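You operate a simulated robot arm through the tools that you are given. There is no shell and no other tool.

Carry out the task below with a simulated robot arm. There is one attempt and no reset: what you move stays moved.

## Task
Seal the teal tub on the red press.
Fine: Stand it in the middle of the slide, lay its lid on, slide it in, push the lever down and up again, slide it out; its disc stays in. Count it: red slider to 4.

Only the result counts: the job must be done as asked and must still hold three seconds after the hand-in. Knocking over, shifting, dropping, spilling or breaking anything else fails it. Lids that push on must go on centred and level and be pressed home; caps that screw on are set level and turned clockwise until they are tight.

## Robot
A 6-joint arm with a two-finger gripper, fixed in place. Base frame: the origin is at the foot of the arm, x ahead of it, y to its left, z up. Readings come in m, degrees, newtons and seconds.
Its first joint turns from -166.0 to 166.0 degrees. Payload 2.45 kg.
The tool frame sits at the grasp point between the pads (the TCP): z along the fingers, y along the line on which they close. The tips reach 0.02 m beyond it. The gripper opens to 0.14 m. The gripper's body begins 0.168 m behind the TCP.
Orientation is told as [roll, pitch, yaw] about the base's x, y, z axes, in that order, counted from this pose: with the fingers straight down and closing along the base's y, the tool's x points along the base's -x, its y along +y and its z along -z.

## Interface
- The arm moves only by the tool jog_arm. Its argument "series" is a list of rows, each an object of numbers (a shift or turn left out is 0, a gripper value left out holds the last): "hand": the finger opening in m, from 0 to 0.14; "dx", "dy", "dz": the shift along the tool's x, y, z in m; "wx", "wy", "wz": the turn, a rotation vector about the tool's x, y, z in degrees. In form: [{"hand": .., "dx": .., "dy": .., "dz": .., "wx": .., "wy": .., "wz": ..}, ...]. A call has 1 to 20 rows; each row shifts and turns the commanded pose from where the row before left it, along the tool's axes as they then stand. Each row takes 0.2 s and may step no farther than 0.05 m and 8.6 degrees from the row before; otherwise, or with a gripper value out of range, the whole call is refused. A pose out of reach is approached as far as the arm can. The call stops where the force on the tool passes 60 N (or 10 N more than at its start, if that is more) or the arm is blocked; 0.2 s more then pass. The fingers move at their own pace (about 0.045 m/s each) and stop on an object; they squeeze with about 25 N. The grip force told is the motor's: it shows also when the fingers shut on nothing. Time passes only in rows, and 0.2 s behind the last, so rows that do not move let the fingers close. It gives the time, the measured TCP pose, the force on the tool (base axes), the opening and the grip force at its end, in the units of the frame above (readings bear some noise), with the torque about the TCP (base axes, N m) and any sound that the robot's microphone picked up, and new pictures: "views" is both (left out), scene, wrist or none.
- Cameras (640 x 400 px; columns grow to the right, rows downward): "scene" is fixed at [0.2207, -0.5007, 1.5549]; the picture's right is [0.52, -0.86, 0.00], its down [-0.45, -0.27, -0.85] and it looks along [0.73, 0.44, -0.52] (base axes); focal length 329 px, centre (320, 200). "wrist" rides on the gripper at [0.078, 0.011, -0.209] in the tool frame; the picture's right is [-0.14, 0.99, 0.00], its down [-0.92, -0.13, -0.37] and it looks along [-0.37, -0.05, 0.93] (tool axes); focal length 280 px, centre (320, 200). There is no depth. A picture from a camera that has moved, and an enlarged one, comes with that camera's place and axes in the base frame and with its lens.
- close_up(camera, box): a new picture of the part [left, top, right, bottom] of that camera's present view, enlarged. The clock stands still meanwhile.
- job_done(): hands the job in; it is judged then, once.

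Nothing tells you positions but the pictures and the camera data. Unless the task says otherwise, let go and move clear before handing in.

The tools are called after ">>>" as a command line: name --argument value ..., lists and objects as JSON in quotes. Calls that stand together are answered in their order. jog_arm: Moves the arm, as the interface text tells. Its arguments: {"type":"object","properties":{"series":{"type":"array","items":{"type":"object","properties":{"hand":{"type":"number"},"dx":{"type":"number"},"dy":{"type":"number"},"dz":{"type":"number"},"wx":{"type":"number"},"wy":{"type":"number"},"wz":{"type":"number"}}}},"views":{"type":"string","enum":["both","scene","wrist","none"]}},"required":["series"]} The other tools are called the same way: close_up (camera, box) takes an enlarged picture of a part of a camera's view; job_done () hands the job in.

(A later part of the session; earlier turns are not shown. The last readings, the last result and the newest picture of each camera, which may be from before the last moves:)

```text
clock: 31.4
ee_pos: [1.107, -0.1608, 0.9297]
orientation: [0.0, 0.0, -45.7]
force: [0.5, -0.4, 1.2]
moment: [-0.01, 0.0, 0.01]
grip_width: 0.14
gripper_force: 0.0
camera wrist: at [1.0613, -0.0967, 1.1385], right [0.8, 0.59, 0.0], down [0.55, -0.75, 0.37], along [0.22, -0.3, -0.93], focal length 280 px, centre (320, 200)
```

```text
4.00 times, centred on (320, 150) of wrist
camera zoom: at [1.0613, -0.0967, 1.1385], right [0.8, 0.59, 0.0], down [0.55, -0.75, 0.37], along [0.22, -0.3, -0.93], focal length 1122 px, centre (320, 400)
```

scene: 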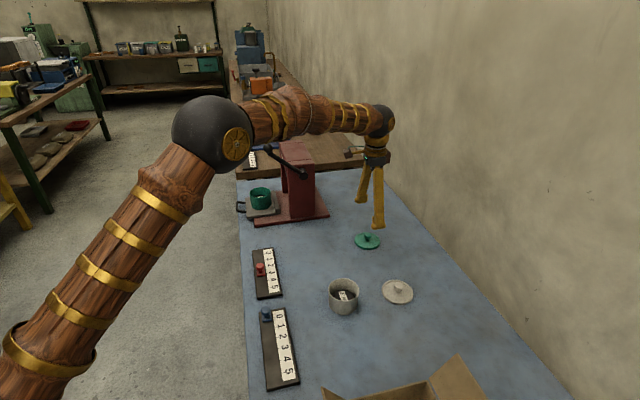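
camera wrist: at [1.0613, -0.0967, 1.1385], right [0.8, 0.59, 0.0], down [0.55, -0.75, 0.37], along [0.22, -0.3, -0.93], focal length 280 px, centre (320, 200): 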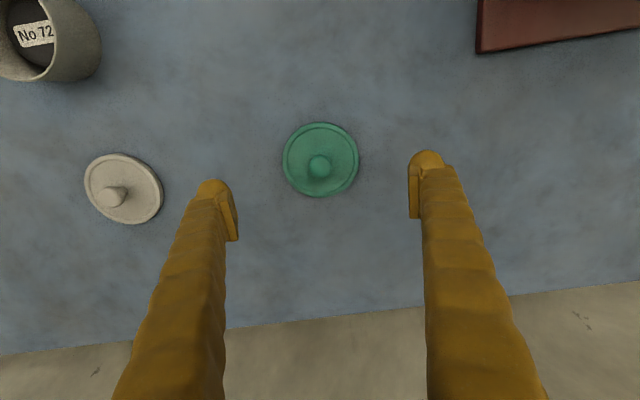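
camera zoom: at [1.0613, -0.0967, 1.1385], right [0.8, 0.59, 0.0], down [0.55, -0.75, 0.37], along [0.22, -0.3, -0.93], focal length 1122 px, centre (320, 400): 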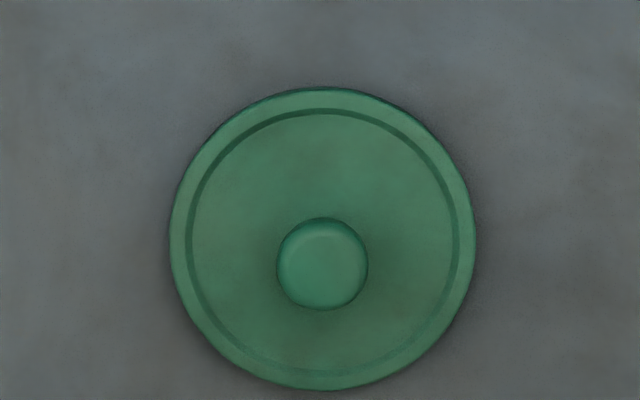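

The lid is centred under the gripper to within about 1 mm, with its knob top at z ≈ 0.843. I'll descend and grip the knob.

>>> jog_arm --series '[{"hand": 0.07, "dz": 0.03}, {"dz": 0.03}, {"dz": 0.0195}, {"dz": 0.01}, {}, {"hand": 0.015}, {}, {}, {}, {}]'

>>> close_up --camera "wrist" --box '[240, 120, 400, 250]'

>>> close_up --camera "scene" --box '[320, 180, 416, 255]'

```text
clock: 33.6
ee_pos: [1.1081, -0.162, 0.8395]
orientation: [0.0, 0.0, -45.8]
force: [-0.3, 1.0, 0.6]
moment: [0.01, 0.01, -0.01]
grip_width: 0.0237
gripper_force: 25.6
camera wrist: at [1.0624, -0.0976, 1.0489], right [0.8, 0.59, 0.0], down [0.55, -0.75, 0.37], along [0.22, -0.3, -0.93], focal length 280 px, centre (320, 200)
```

scene: 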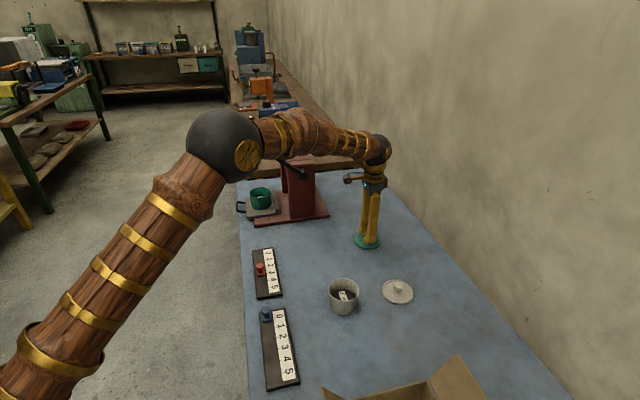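
wrist: 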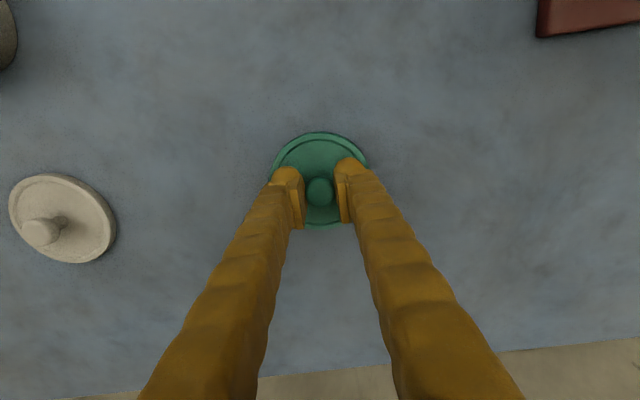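

```text
3.08 times, centred on (320, 185) of wrist
camera zoom: at [1.0624, -0.0976, 1.0489], right [0.8, 0.59, 0.0], down [0.55, -0.75, 0.37], along [0.22, -0.3, -0.93], focal length 863 px, centre (320, 246)
```

zoom: 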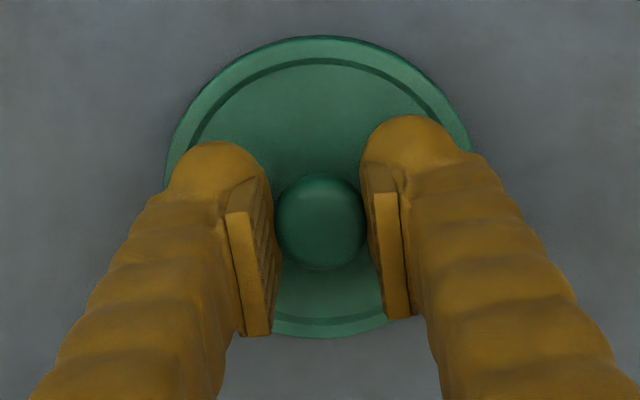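

```text
5.33 times, centred on (368, 218) of scene
camera zoom: at [0.2207, -0.5007, 1.5549], right [0.52, -0.86, 0.0], down [-0.45, -0.27, -0.85], along [0.73, 0.44, -0.52], focal length 1754 px, centre (64, 107)
```

zoom: 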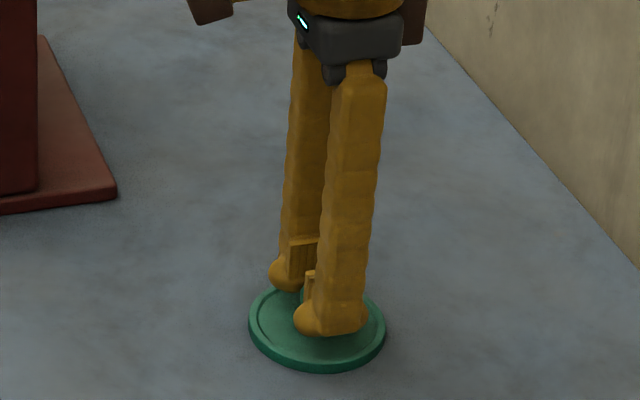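

The knob is gripped at 0.0237 m. I'll lift slightly and check the lid comes up level.

>>> jog_arm --series '[{"dz": -0.01}, {"dz": -0.03}, {"dz": -0.04}, {}, {}]'

>>> close_up --camera "scene" --box '[320, 160, 416, 220]'

>>> close_up --camera "wrist" --box '[240, 120, 400, 250]'

```text
clock: 34.8
ee_pos: [1.1095, -0.1638, 0.9206]
orientation: [0.1, 0.0, -45.6]
force: [0.0, -0.4, -1.0]
moment: [-0.03, -0.02, -0.02]
grip_width: 0.0236
gripper_force: 24.8
camera wrist: at [1.063, -0.0984, 1.1301], right [0.8, 0.59, 0.0], down [0.55, -0.75, 0.37], along [0.22, -0.3, -0.93], focal length 280 px, centre (320, 200)
```

scene: 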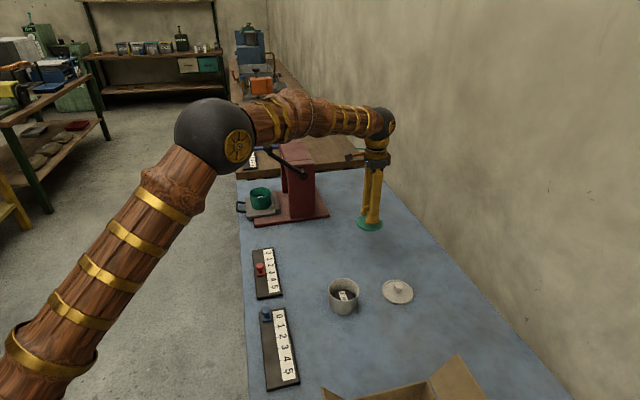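
wrist: 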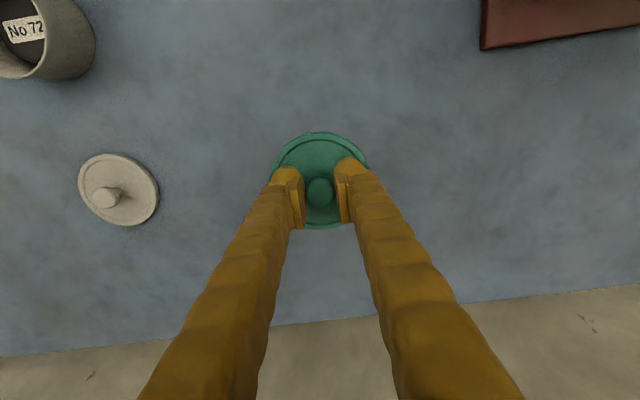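

```text
6.67 times, centred on (368, 190) of scene
camera zoom: at [0.2207, -0.5007, 1.5549], right [0.52, -0.86, 0.0], down [-0.45, -0.27, -0.85], along [0.73, 0.44, -0.52], focal length 2192 px, centre (0, 267)
```

zoom: 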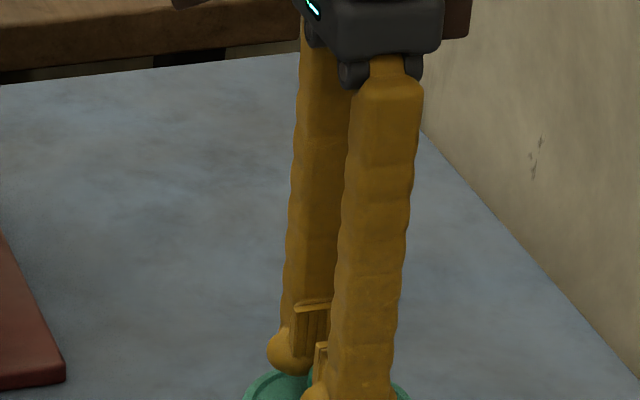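

```text
3.08 times, centred on (320, 185) of wrist
camera zoom: at [1.063, -0.0984, 1.1301], right [0.8, 0.59, 0.0], down [0.55, -0.75, 0.37], along [0.22, -0.3, -0.93], focal length 863 px, centre (320, 246)
```

zoom: 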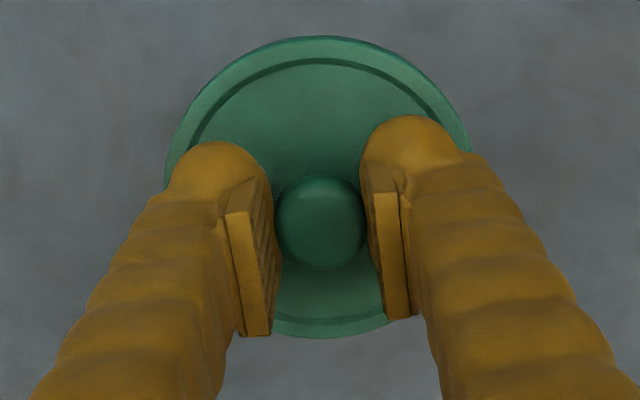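

The lid is held level and centred. I'll carry it back around the lever to just outside the slide and check its alignment with the tub before placing it.

>>> jog_arm --series '[{"dz": -0.03}, {"dz": -0.03}, {"dx": 0.0467}, {"dx": 0.0467}, {"dx": 0.0467}, {"dx": 0.0467}, {"dx": 0.0467}, {"dx": 0.0467}, {"dx": 0.0467}, {"dx": 0.0467}, {"dx": 0.0467}, {"dx": 0.0469}, {"dy": 0.0423}, {"dy": 0.0423}, {"dy": 0.0423}, {"dy": 0.0423}, {"dy": 0.0423}, {"dy": 0.0423}, {"dy": 0.0422}, {}]'

>>> close_up --camera "wrist" --box '[240, 120, 400, 220]'

>>> close_up --camera "wrist" --box '[240, 200, 400, 300]'

>>> close_up --camera "scene" --box '[210, 155, 322, 225]'

```text
clock: 39.0
ee_pos: [0.9963, 0.3788, 0.979]
orientation: [0.0, 0.1, -45.7]
force: [-0.5, 0.5, 0.2]
moment: [-0.03, 0.0, -0.02]
grip_width: 0.0238
gripper_force: 25.1
camera wrist: at [0.9492, 0.4432, 1.189], right [0.81, 0.59, 0.0], down [0.55, -0.75, 0.37], along [0.22, -0.3, -0.93], focal length 280 px, centre (320, 200)
```

scene: 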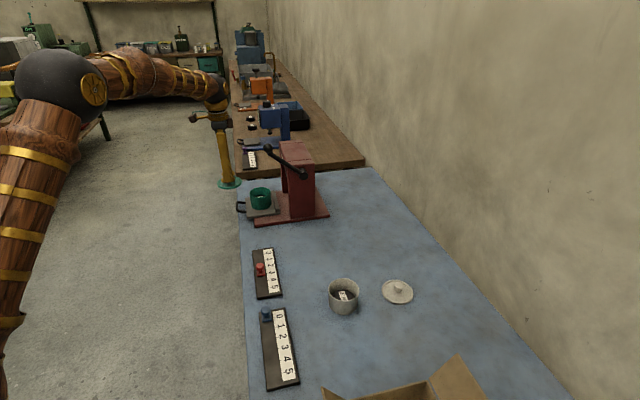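
wrist: 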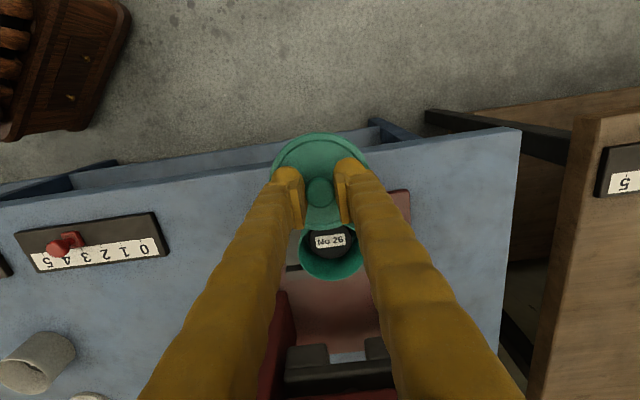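

```text
4.00 times, centred on (320, 170) of wrist
camera zoom: at [0.9492, 0.4432, 1.189], right [0.81, 0.59, 0.0], down [0.55, -0.75, 0.37], along [0.22, -0.3, -0.93], focal length 1122 px, centre (320, 320)
```

zoom: 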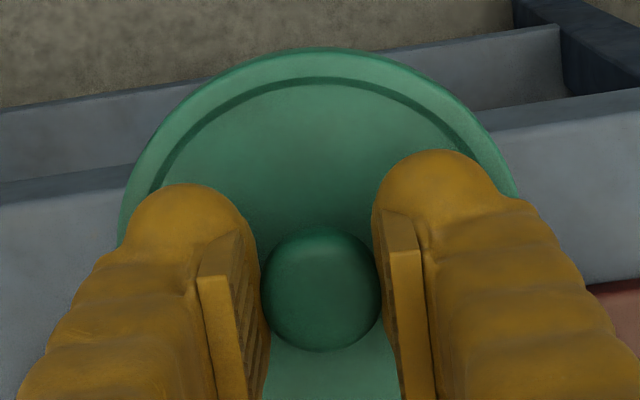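

```text
4.00 times, centred on (320, 250) of wrist
camera zoom: at [0.9492, 0.4432, 1.189], right [0.81, 0.59, 0.0], down [0.55, -0.75, 0.37], along [0.22, -0.3, -0.93], focal length 1122 px, centre (320, 0)
```

zoom: 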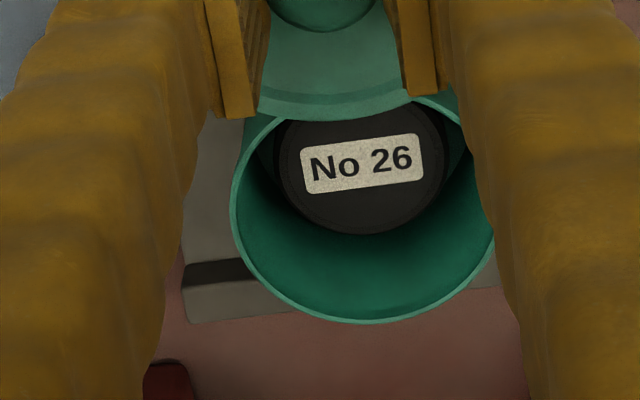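

```text
5.71 times, centred on (266, 190) of scene
camera zoom: at [0.2207, -0.5007, 1.5549], right [0.52, -0.86, 0.0], down [-0.45, -0.27, -0.85], along [0.73, 0.44, -0.52], focal length 1879 px, centre (629, 257)
```

zoom: 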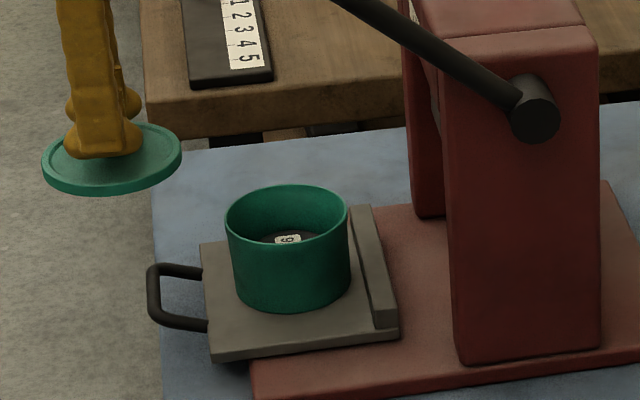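

The lid hangs about 0.113 m outside the tub axis. I'll move it over the tub and lower it to just above the rim, then verify from both cameras.

>>> jog_arm --series '[{"dx": -0.0376, "dy": -0.0005}, {"dx": -0.0376, "dy": -0.0005}, {"dx": -0.0376, "dy": -0.0005}, {}, {"dz": 0.025}, {"dz": 0.02}, {}]'

>>> close_up --camera "scene" --box '[230, 165, 310, 215]'

>>> close_up --camera "wrist" --box '[240, 100, 400, 230]'

```text
clock: 40.6
ee_pos: [1.0725, 0.2985, 0.9345]
orientation: [0.1, 0.1, -45.6]
force: [0.6, 0.1, -0.7]
moment: [-0.02, -0.01, 0.01]
grip_width: 0.0234
gripper_force: 25.5
camera wrist: at [1.027, 0.3625, 1.1451], right [0.8, 0.59, 0.0], down [0.55, -0.75, 0.37], along [0.22, -0.3, -0.93], focal length 280 px, centre (320, 200)
```

scene: 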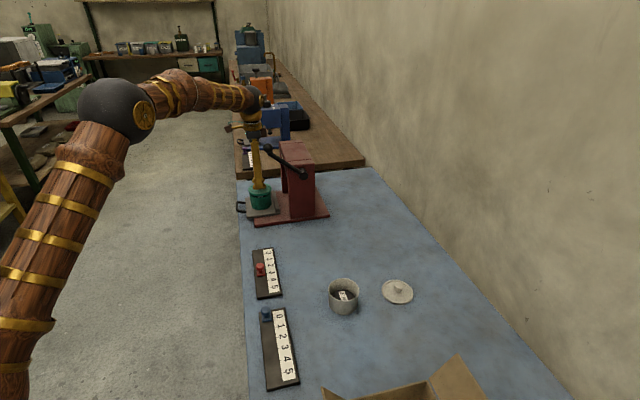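
wrist: 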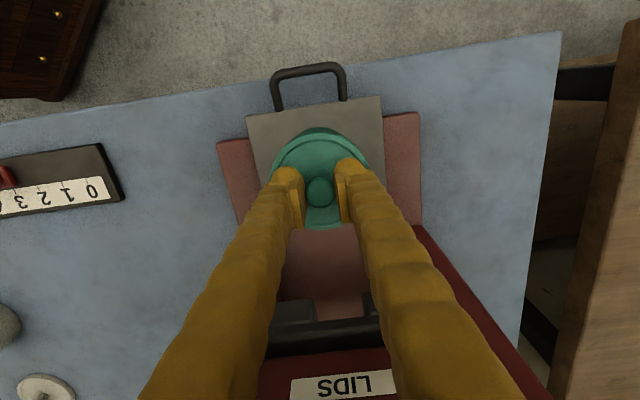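

```text
8.00 times, centred on (270, 190) of scene
camera zoom: at [0.2207, -0.5007, 1.5549], right [0.52, -0.86, 0.0], down [-0.45, -0.27, -0.85], along [0.73, 0.44, -0.52], focal length 2630 px, centre (720, 280)
```

zoom: 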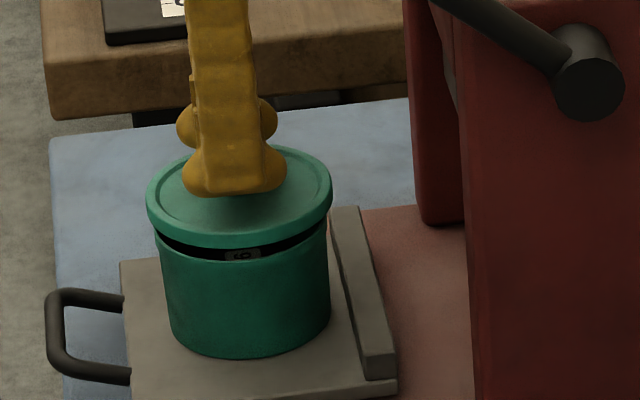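

```text
3.08 times, centred on (320, 165) of wrist
camera zoom: at [1.027, 0.3625, 1.1451], right [0.8, 0.59, 0.0], down [0.55, -0.75, 0.37], along [0.22, -0.3, -0.93], focal length 863 px, centre (320, 308)
```

zoom: 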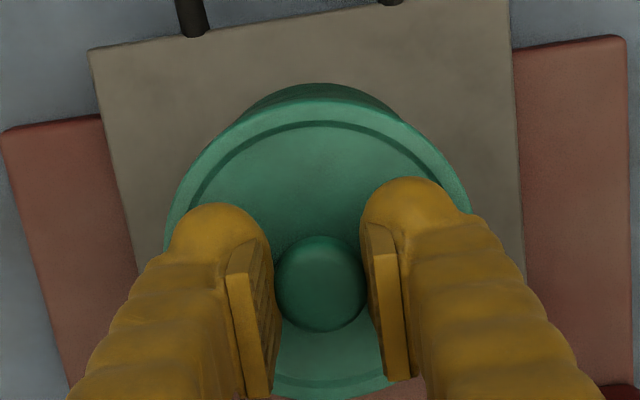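

From the scene view the lid looks nearly concentric with the tub. I'll zoom tighter to check its centring in the depth direction.

>>> close_up --camera "scene" --box '[244, 180, 276, 200]'

>>> close_up --camera "scene" --box '[244, 192, 276, 212]'

>>> close_up --camera "wrist" --box '[264, 115, 376, 185]'

```text
16.00 times, centred on (260, 190) of scene
camera zoom: at [0.2207, -0.5007, 1.5549], right [0.52, -0.86, 0.0], down [-0.45, -0.27, -0.85], along [0.73, 0.44, -0.52], focal length 5261 px, centre (1280, 360)
```

zoom: 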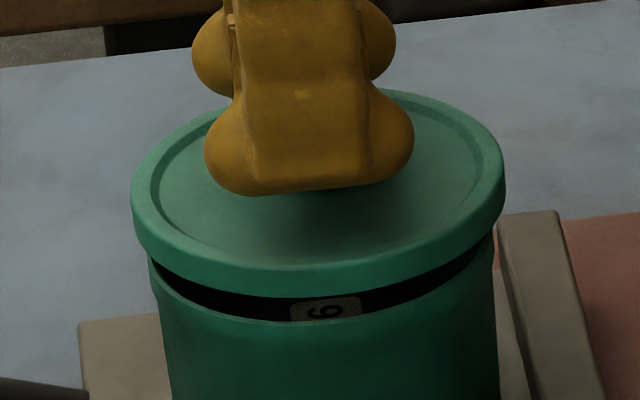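

```text
16.00 times, centred on (260, 202) of scene
camera zoom: at [0.2207, -0.5007, 1.5549], right [0.52, -0.86, 0.0], down [-0.45, -0.27, -0.85], along [0.73, 0.44, -0.52], focal length 5261 px, centre (1280, 168)
```

zoom: 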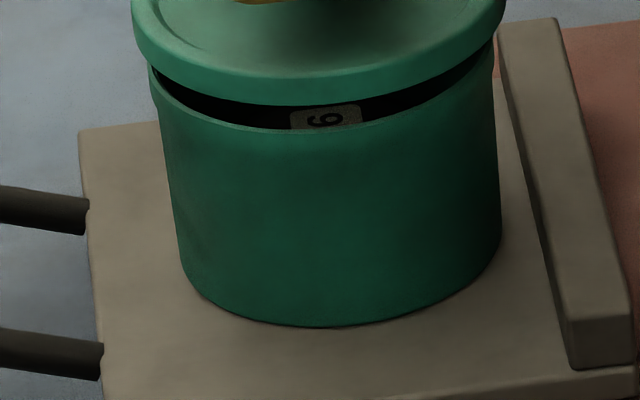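

```text
5.71 times, centred on (320, 150) of wrist
camera zoom: at [1.027, 0.3625, 1.1451], right [0.8, 0.59, 0.0], down [0.55, -0.75, 0.37], along [0.22, -0.3, -0.93], focal length 1602 px, centre (320, 486)
```

zoom: 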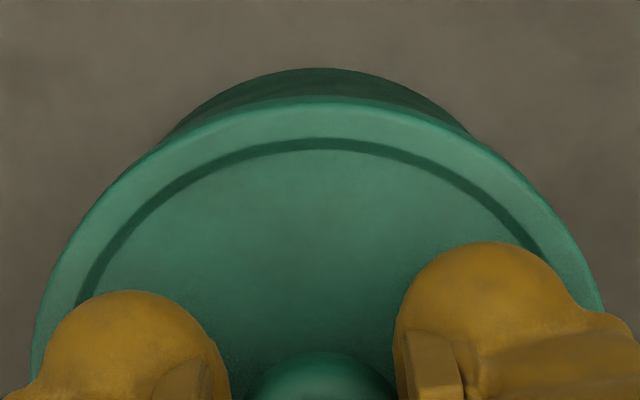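

Both cameras show the lid concentric with the tub to within about 1 mm. I'll lower it gently in small steps and watch the force.

>>> jog_arm --series '[{"dz": 0.006}, {}]' --views "none"

>>> jog_arm --series '[{"dz": 0.0015}, {}]' --views "none"

>>> jog_arm --series '[{"dz": 0.0015}, {}]' --views "none"

```text
clock: 41.2
ee_pos: [1.0716, 0.2971, 0.9308]
orientation: [0.0, 0.0, -45.8]
force: [0.3, 1.4, 0.5]
moment: [0.04, -0.03, 0.02]
grip_width: 0.0233
gripper_force: 25.4
```

```text
clock: 41.8
ee_pos: [1.0721, 0.2979, 0.9266]
orientation: [0.0, -0.1, -45.7]
force: [0.5, -0.2, -0.5]
moment: [0.0, 0.03, 0.0]
grip_width: 0.0238
gripper_force: 25.3
```

```text
clock: 42.4
ee_pos: [1.0722, 0.2983, 0.9263]
orientation: [0.0, 0.0, -45.8]
force: [-0.3, 0.4, -0.6]
moment: [0.04, -0.02, -0.02]
grip_width: 0.0235
gripper_force: 24.8
```

>>> jog_arm --series '[{"dz": 0.0015}, {}]' --views "none"

>>> jog_arm --series '[{"dz": 0.0015}, {}]' --views "none"

>>> close_up --camera "scene" --box '[244, 184, 276, 204]'

```text
clock: 43.0
ee_pos: [1.0727, 0.2976, 0.9261]
orientation: [0.0, 0.0, -45.7]
force: [-2.0, -0.2, 10.3]
moment: [0.39, 0.13, 0.04]
grip_width: 0.0236
gripper_force: 25.3
```

```text
clock: 43.6
ee_pos: [1.0723, 0.2979, 0.9242]
orientation: [-0.1, 0.0, -45.8]
force: [-1.1, -0.5, 9.4]
moment: [0.42, 0.1, 0.05]
grip_width: 0.0235
gripper_force: 24.9
```

```text
16.00 times, centred on (260, 194) of scene
camera zoom: at [0.2207, -0.5007, 1.5549], right [0.52, -0.86, 0.0], down [-0.45, -0.27, -0.85], along [0.73, 0.44, -0.52], focal length 5261 px, centre (1280, 296)
```

zoom: 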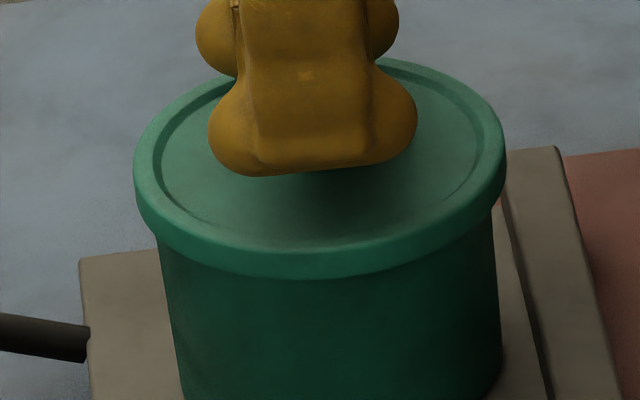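

Contact came at about z = 0.926 with 10 N, and the lid's skirt now seems to overlap the rim. I'll check both views before releasing.

>>> jog_arm --series '[{}, {}]'

>>> close_up --camera "wrist" --box '[264, 115, 376, 185]'

>>> close_up --camera "scene" --box '[244, 190, 276, 210]'

```text
clock: 44.2
ee_pos: [1.0721, 0.2967, 0.9213]
orientation: [-0.1, 0.0, -45.7]
force: [-0.1, -1.0, 5.9]
moment: [0.24, 0.07, 0.01]
grip_width: 0.0238
gripper_force: 24.9
camera wrist: at [1.0258, 0.3619, 1.133], right [0.8, 0.59, 0.0], down [0.55, -0.75, 0.37], along [0.22, -0.3, -0.93], focal length 280 px, centre (320, 200)
```

scene: 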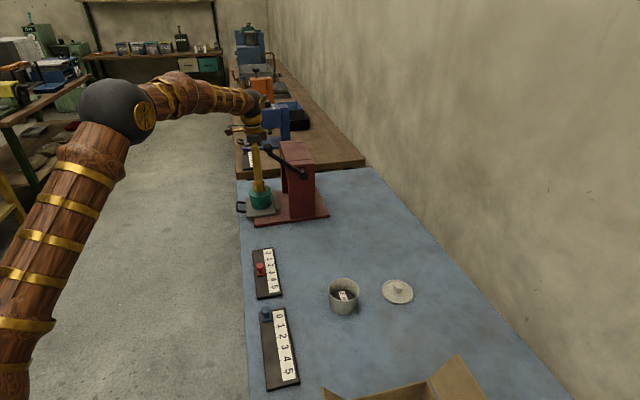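
wrist: 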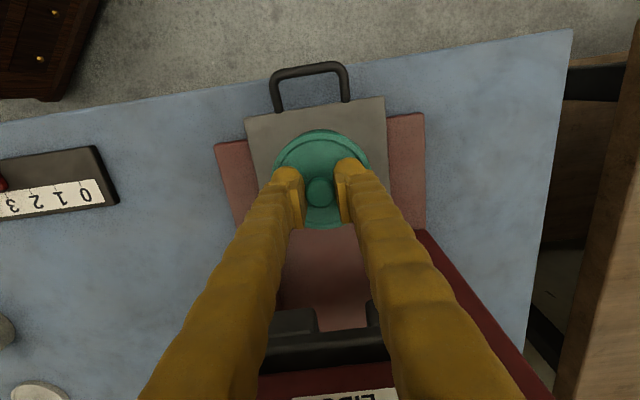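

```text
5.71 times, centred on (320, 150) of wrist
camera zoom: at [1.0258, 0.3619, 1.133], right [0.8, 0.59, 0.0], down [0.55, -0.75, 0.37], along [0.22, -0.3, -0.93], focal length 1602 px, centre (320, 486)
```

zoom: 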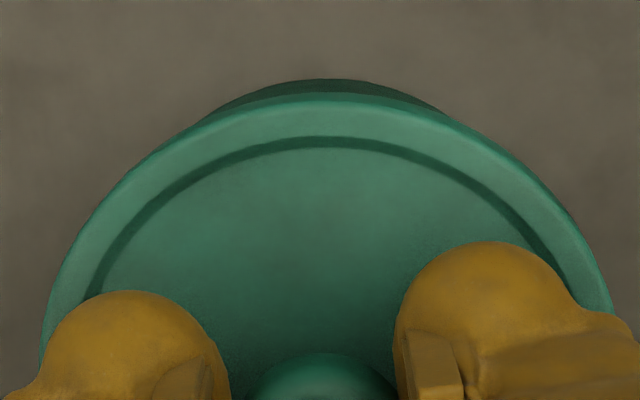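

```text
16.00 times, centred on (260, 200) of scene
camera zoom: at [0.2207, -0.5007, 1.5549], right [0.52, -0.86, 0.0], down [-0.45, -0.27, -0.85], along [0.73, 0.44, -0.52], focal length 5261 px, centre (1280, 200)
```

zoom: 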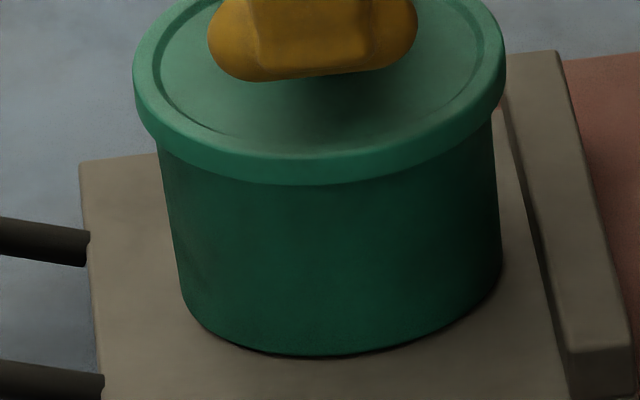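

The lid has slipped over the rim and centred itself, and the force is relaxing. I'll open the fingers a little and lift straight off.

>>> jog_arm --series '[{"hand": 0.05}, {}, {}, {}]' --views "none"

>>> jog_arm --series '[{"dz": -0.02}, {"dz": -0.03}, {"dz": -0.03}, {"dz": -0.03}, {}]'

>>> close_up --camera "wrist" --box '[240, 90, 400, 190]'

>>> close_up --camera "scene" --box '[236, 178, 284, 208]'

```text
clock: 45.2
ee_pos: [1.0714, 0.2975, 0.925]
orientation: [-0.1, 0.0, -45.7]
force: [0.0, -0.4, 0.5]
moment: [-0.02, -0.01, -0.01]
grip_width: 0.0501
gripper_force: 0.1
```

```text
clock: 46.4
ee_pos: [1.0733, 0.2979, 1.034]
orientation: [0.0, 0.1, -45.7]
force: [-0.2, -0.6, -0.1]
moment: [-0.02, 0.03, 0.01]
grip_width: 0.0498
gripper_force: 0.0
camera wrist: at [1.0265, 0.362, 1.2438], right [0.8, 0.59, 0.0], down [0.55, -0.75, 0.37], along [0.22, -0.3, -0.93], focal length 280 px, centre (320, 200)
```

scene: 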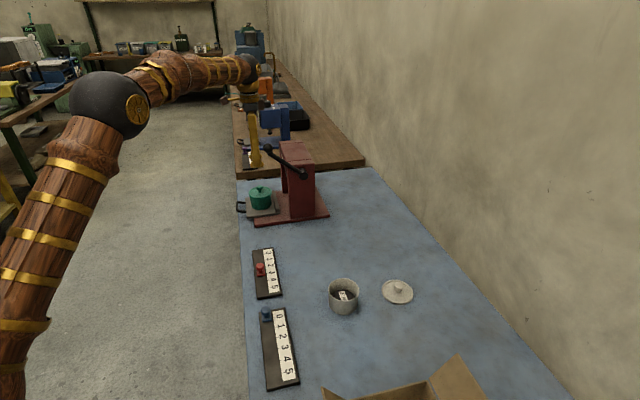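
wrist: 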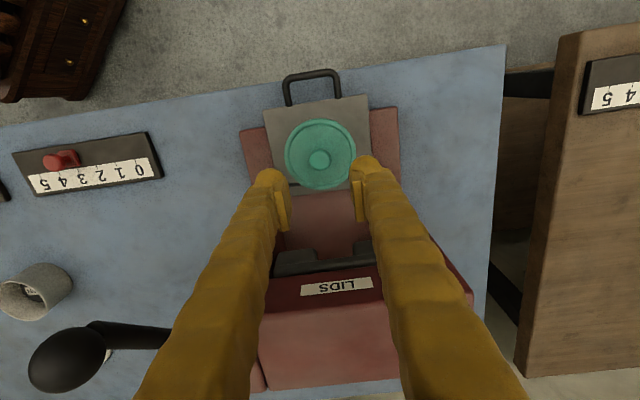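

```text
4.00 times, centred on (320, 140) of wrist
camera zoom: at [1.0265, 0.362, 1.2438], right [0.8, 0.59, 0.0], down [0.55, -0.75, 0.37], along [0.22, -0.3, -0.93], focal length 1122 px, centre (320, 440)
```

zoom: 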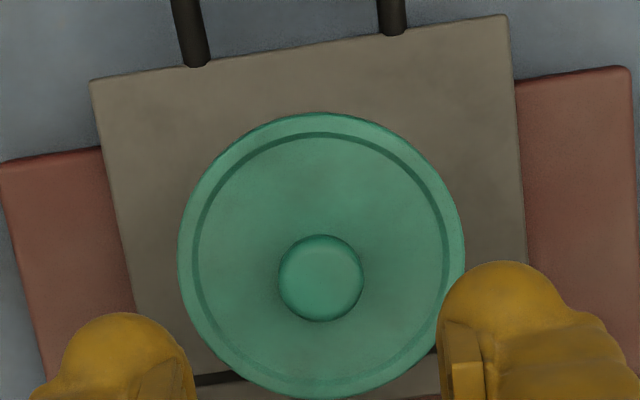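

```text
13.33 times, centred on (260, 193) of scene
camera zoom: at [0.2207, -0.5007, 1.5549], right [0.52, -0.86, 0.0], down [-0.45, -0.27, -0.85], along [0.73, 0.44, -0.52], focal length 4384 px, centre (1120, 293)
```

zoom: 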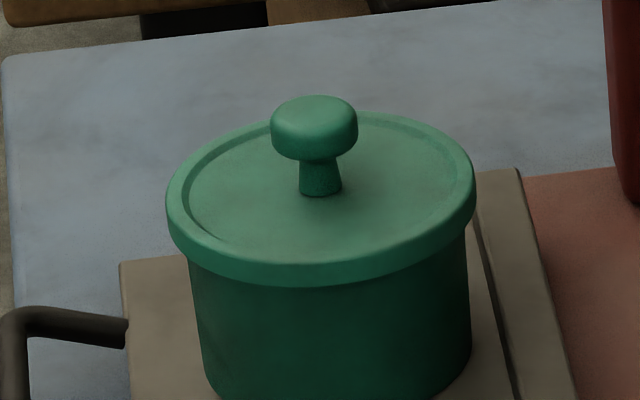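

The lid lies level and centred on the tub. Next I need the heights of the slide handle and base plate, so I'll back out over the edge and tilt the wrist to look at the handle from the side.

>>> jog_arm --series '[{"dx": 0.04}, {"dx": 0.04}, {"dx": 0.04}, {"dx": 0.04}, {"wy": -8}, {"wy": -8}, {"wy": -8}, {"wy": -8}, {"wy": -8}, {"dz": 0.0306, "dx": 0.0257}, {"dz": 0.0306, "dx": 0.0257}, {"dz": 0.0306, "dx": 0.0257}, {"dz": 0.0306, "dx": 0.0257}, {}]'

```text
clock: 49.4
ee_pos: [0.9608, 0.4131, 0.8733]
orientation: [-0.1, -39.9, -45.7]
force: [-0.2, 0.4, -0.5]
moment: [0.0, -0.02, 0.0]
grip_width: 0.0502
gripper_force: 0.1
camera wrist: at [0.8346, 0.56, 0.985], right [0.78, 0.62, 0.09], down [0.24, -0.43, 0.87], along [0.58, -0.66, -0.48], focal length 280 px, centre (320, 200)
```

scene: 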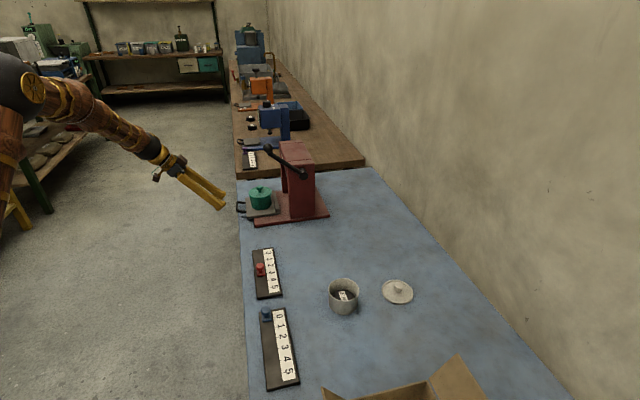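
wrist: 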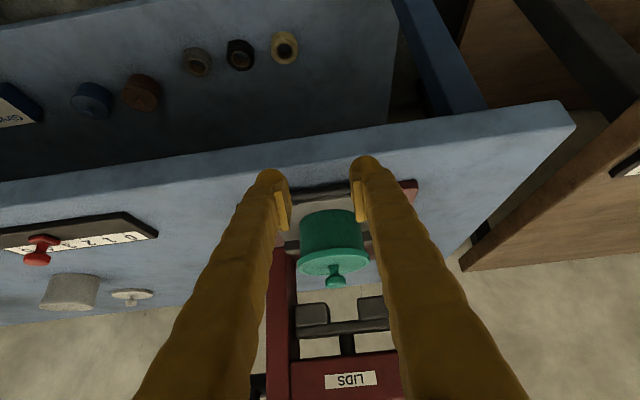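

>>> close_up --camera "wrist" --box '[270, 160, 382, 230]'

>>> close_up --camera "wrist" --box '[250, 270, 426, 380]'

>>> close_up --camera "scene" --box '[180, 170, 308, 250]'

```text
5.71 times, centred on (326, 195) of wrist
camera zoom: at [0.8346, 0.56, 0.985], right [0.78, 0.62, 0.09], down [0.24, -0.43, 0.87], along [0.58, -0.66, -0.48], focal length 1602 px, centre (286, 229)
```

zoom: 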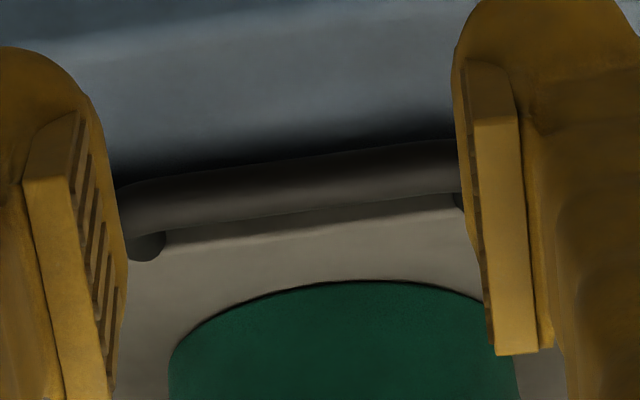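

```text
3.64 times, centred on (338, 325) of wrist
camera zoom: at [0.8346, 0.56, 0.985], right [0.78, 0.62, 0.09], down [0.24, -0.43, 0.87], along [0.58, -0.66, -0.48], focal length 1020 px, centre (254, -254)
```

zoom: 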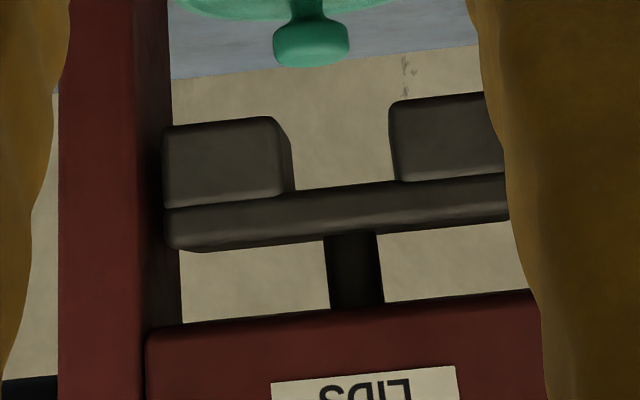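

```text
5.00 times, centred on (244, 210) of scene
camera zoom: at [0.2207, -0.5007, 1.5549], right [0.52, -0.86, 0.0], down [-0.45, -0.27, -0.85], along [0.73, 0.44, -0.52], focal length 1644 px, centre (700, 150)
```

zoom: 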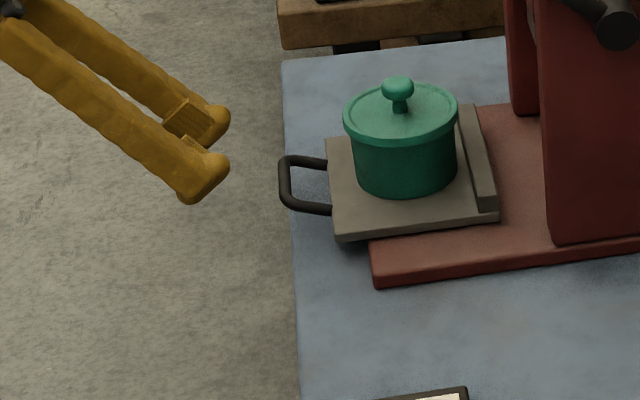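

I can see the ram now: it has two feet that straddle the lid knob. I'll tilt further and open the fingers for a near-horizontal look at the handle's height.

>>> jog_arm --series '[{"wy": -8.3, "hand": 0.14}, {"wy": -8.3}, {"wy": -8.4}, {}, {}, {}]'

>>> close_up --camera "wrist" --box '[240, 110, 400, 210]'

```text
clock: 50.8
ee_pos: [0.9602, 0.412, 0.8743]
orientation: [0.0, -65.0, -45.9]
force: [-0.7, 0.4, -0.2]
moment: [0.0, 0.0, -0.01]
grip_width: 0.1401
gripper_force: 0.1
camera wrist: at [0.8137, 0.5804, 0.8926], right [0.75, 0.65, 0.13], down [-0.05, -0.13, 0.99], along [0.66, -0.75, -0.06], focal length 280 px, centre (320, 200)
```

scene: 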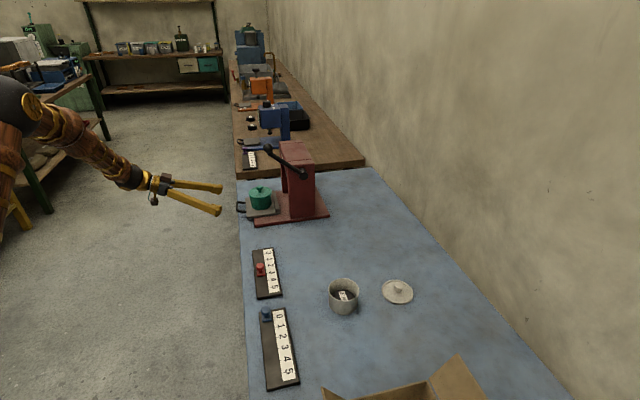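
wrist: 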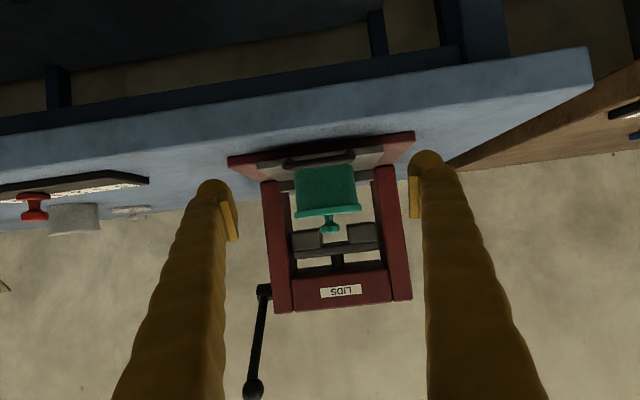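

```text
4.00 times, centred on (320, 160) of wrist
camera zoom: at [0.8137, 0.5804, 0.8926], right [0.75, 0.65, 0.13], down [-0.05, -0.13, 0.99], along [0.66, -0.75, -0.06], focal length 1122 px, centre (320, 360)
```

zoom: 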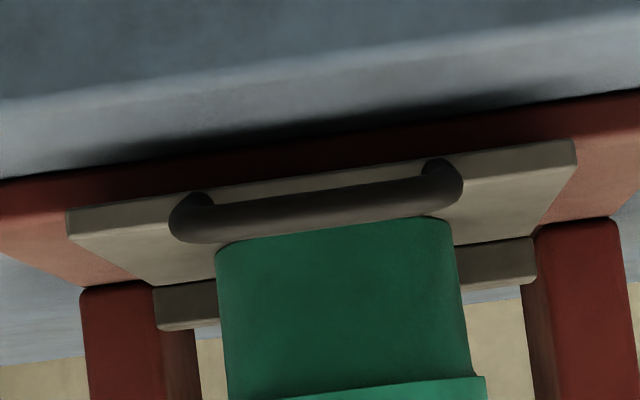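

Now I have what I need: the handle bar is raised about 12 mm above the slide plate, with its centre near z ≈ 0.84. I'll turn the gripper so it closes across the bar, with the body leaning outward to clear the press. First I go back to vertical and up, then turn 90°.

>>> jog_arm --series '[{"wy": 8.125}, {"wy": 8.125}, {"wy": 8.125}, {"wy": 8.125}, {"wy": 8.125}, {"wy": 8.125}, {"wy": 8.125}, {"wy": 8.125}, {"dz": -0.04}, {"dz": -0.04}, {}]' --views "none"

>>> jog_arm --series '[{"wz": -8.2}, {"wz": -8.2}, {"wz": -8.2}, {"wz": -8.2}, {"wz": -8.2}, {"wz": -8.2}, {"wz": -8.2}, {"wz": -8.2}, {"wz": -8.2}, {"wz": -8.2}, {"wz": -8.0}, {}, {"hand": 0.05}, {}, {}, {}]'

```text
clock: 53.2
ee_pos: [0.9601, 0.4127, 0.9554]
orientation: [-0.1, 0.0, -45.7]
force: [-1.0, 0.3, 0.3]
moment: [-0.02, -0.03, -0.01]
grip_width: 0.1402
gripper_force: 0.1
```

```text
clock: 56.6
ee_pos: [0.9612, 0.4115, 0.9532]
orientation: [0.0, 0.1, 44.4]
force: [-0.5, 0.4, -0.2]
moment: [-0.04, -0.04, -0.01]
grip_width: 0.0513
gripper_force: 0.0
camera wrist: at [0.8977, 0.3659, 1.1632], right [-0.59, 0.8, 0.0], down [0.75, 0.55, 0.37], along [0.3, 0.22, -0.93], focal length 280 px, centre (320, 200)
```

scene: 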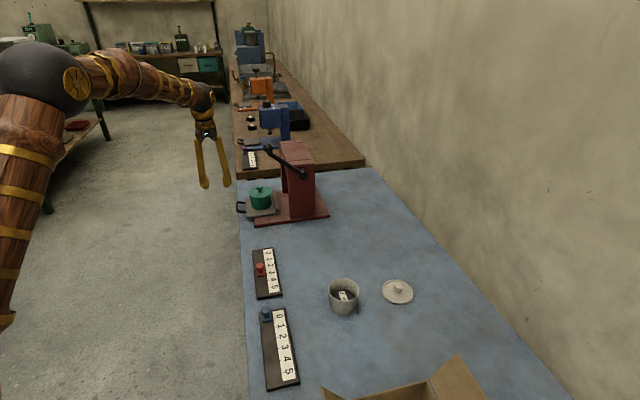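
wrist: 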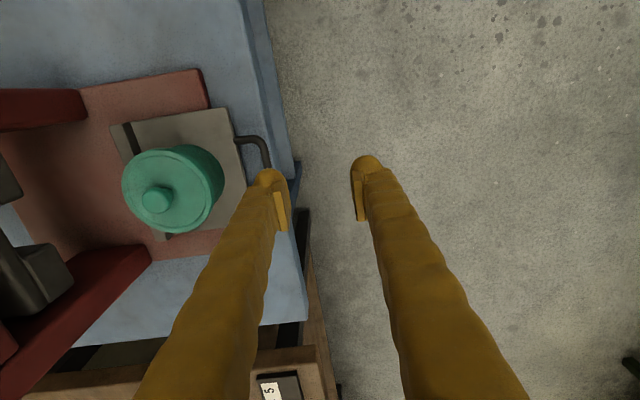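

>>> jog_arm --series '[{"wx": 7.5}, {"wx": 7.5}, {"wx": 7.5}, {"wx": 7.5}, {}]'

>>> close_up --camera "wrist" --box '[200, 90, 360, 190]'

```text
clock: 57.8
ee_pos: [0.9615, 0.4119, 0.9539]
orientation: [-30.1, 0.0, 44.4]
force: [-0.3, -0.3, -0.2]
moment: [-0.02, -0.03, 0.04]
grip_width: 0.05
gripper_force: 0.1
camera wrist: at [0.8256, 0.4399, 1.1294], right [-0.5, 0.71, -0.5], down [0.61, 0.7, 0.38], along [0.62, -0.11, -0.78], focal length 280 px, centre (320, 200)
```

scene: 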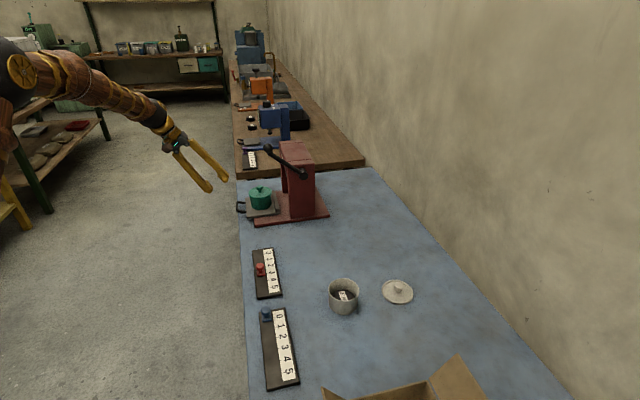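
wrist: 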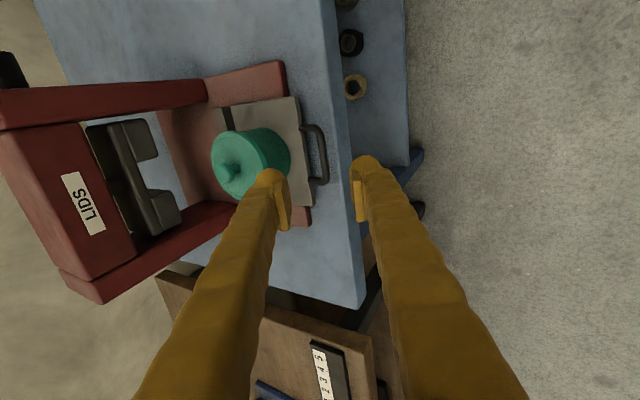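

```text
4.00 times, centred on (280, 140) of wrist
camera zoom: at [0.8256, 0.4399, 1.1294], right [-0.5, 0.71, -0.5], down [0.61, 0.7, 0.38], along [0.62, -0.11, -0.78], focal length 1122 px, centre (480, 440)
```

zoom: 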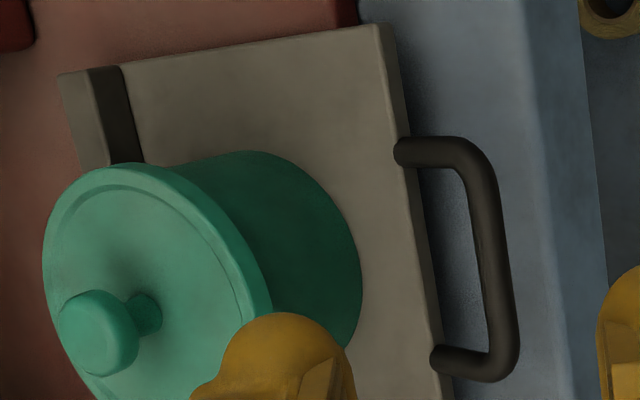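

I can see the handle bar clearly; it is at about (1.008, 0.363, 0.838). I'll reduce the tilt to 20°, set a 0.04 m opening and hover above the bar to verify.

>>> jog_arm --series '[{"wx": -5, "hand": 0.04}, {"wx": -5}, {"dx": 0.0008, "dy": -0.0246, "dz": 0.027}, {"dx": 0.0007, "dy": -0.0245, "dz": 0.027}, {}, {}]'

>>> close_up --camera "wrist" --box '[240, 110, 400, 210]'

>>> close_up --camera "scene" --box '[210, 160, 306, 220]'

```text
clock: 59.2
ee_pos: [1.0042, 0.3646, 0.9208]
orientation: [-20.0, -0.1, 44.3]
force: [-0.1, 0.3, -0.3]
moment: [0.01, 0.02, 0.04]
grip_width: 0.0398
gripper_force: 0.1
camera wrist: at [0.8917, 0.3694, 1.1129], right [-0.55, 0.76, -0.34], down [0.65, 0.65, 0.39], along [0.52, -0.01, -0.86], focal length 280 px, centre (320, 200)
```

scene: 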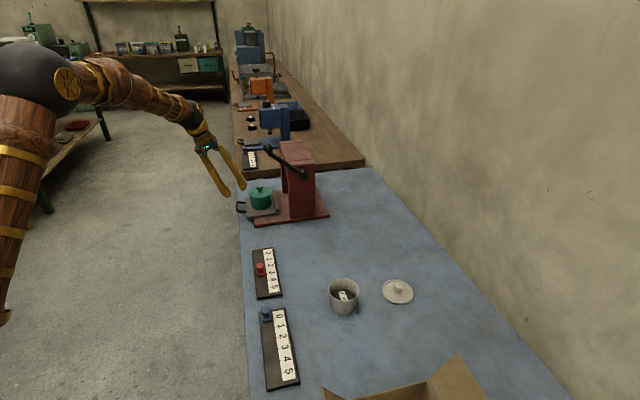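
wrist: 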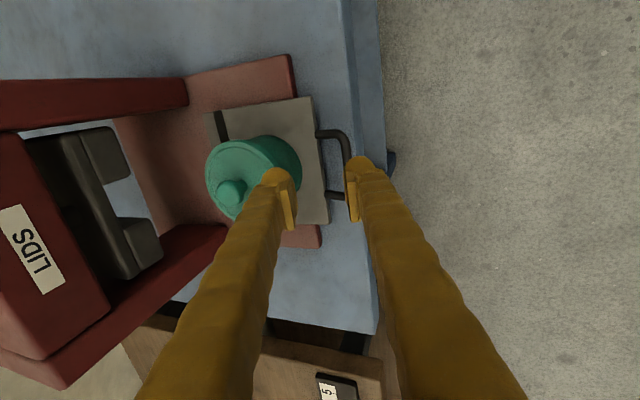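

```text
4.00 times, centred on (320, 160) of wrist
camera zoom: at [0.8917, 0.3694, 1.1129], right [-0.55, 0.76, -0.34], down [0.65, 0.65, 0.39], along [0.52, -0.01, -0.86], focal length 1122 px, centre (320, 360)
```

zoom: 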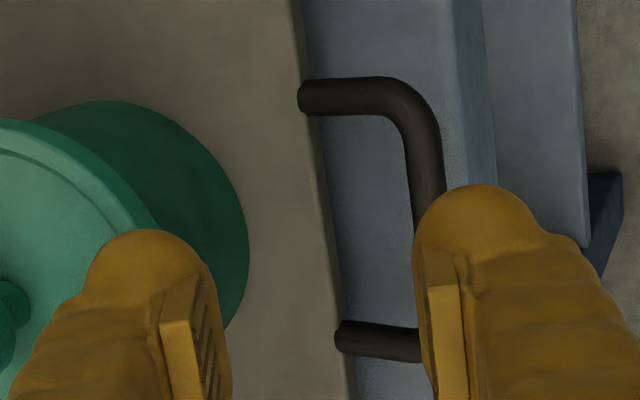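

```text
6.67 times, centred on (258, 190) of scene
camera zoom: at [0.2207, -0.5007, 1.5549], right [0.52, -0.86, 0.0], down [-0.45, -0.27, -0.85], along [0.73, 0.44, -0.52], focal length 2192 px, centre (733, 267)
```

zoom: 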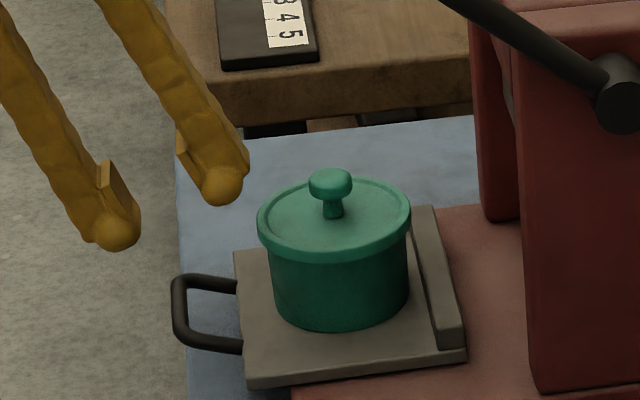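

The bar is between the finger planes with about 2 mm offset. I'll lower around the bar and look before closing.

>>> jog_arm --series '[{"dy": 0.009, "dz": 0.024}, {"dy": 0.009, "dz": 0.024}, {"dy": 0.0083, "dz": 0.0183}, {}]'

>>> close_up --camera "wrist" --box '[240, 110, 400, 240]'

>>> close_up --camera "scene" --box '[220, 175, 284, 215]'

```text
clock: 60.2
ee_pos: [1.0034, 0.367, 0.8499]
orientation: [-19.9, 0.0, 44.4]
force: [-0.1, -0.8, -0.6]
moment: [0.0, 0.0, 0.02]
grip_width: 0.0398
gripper_force: 0.1
camera wrist: at [0.8903, 0.3711, 1.0422], right [-0.55, 0.76, -0.34], down [0.65, 0.65, 0.39], along [0.52, -0.01, -0.86], focal length 280 px, centre (320, 200)
```

scene: 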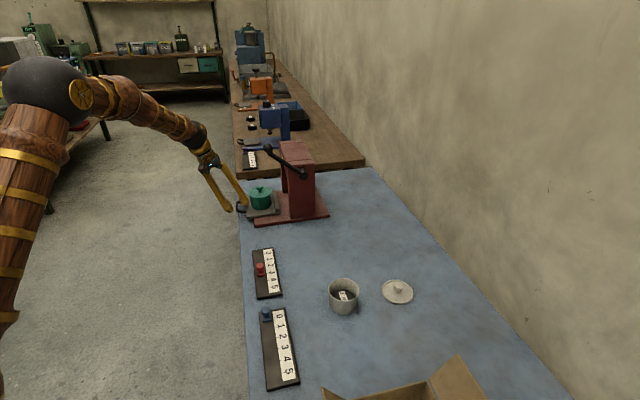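
wrist: 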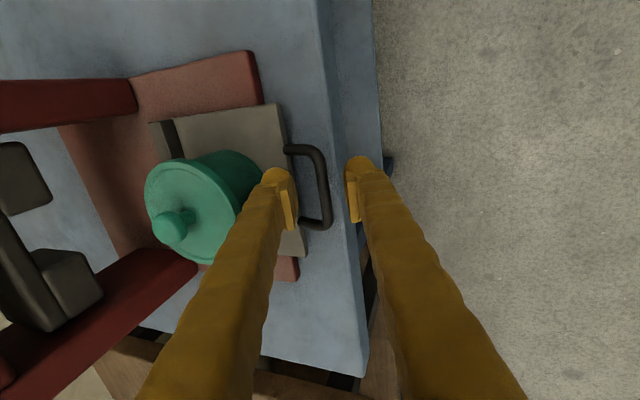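

```text
3.08 times, centred on (320, 175) of wrist
camera zoom: at [0.8903, 0.3711, 1.0422], right [-0.55, 0.76, -0.34], down [0.65, 0.65, 0.39], along [0.52, -0.01, -0.86], focal length 863 px, centre (320, 277)
```

zoom: 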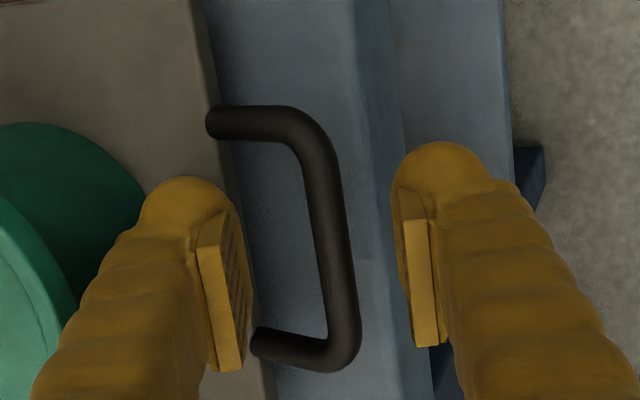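

```text
10.00 times, centred on (252, 195) of scene
camera zoom: at [0.2207, -0.5007, 1.5549], right [0.52, -0.86, 0.0], down [-0.45, -0.27, -0.85], along [0.73, 0.44, -0.52], focal length 3288 px, centre (1000, 250)
```

zoom: 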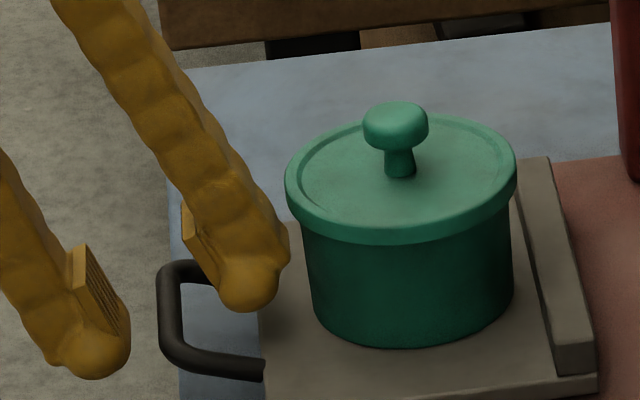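

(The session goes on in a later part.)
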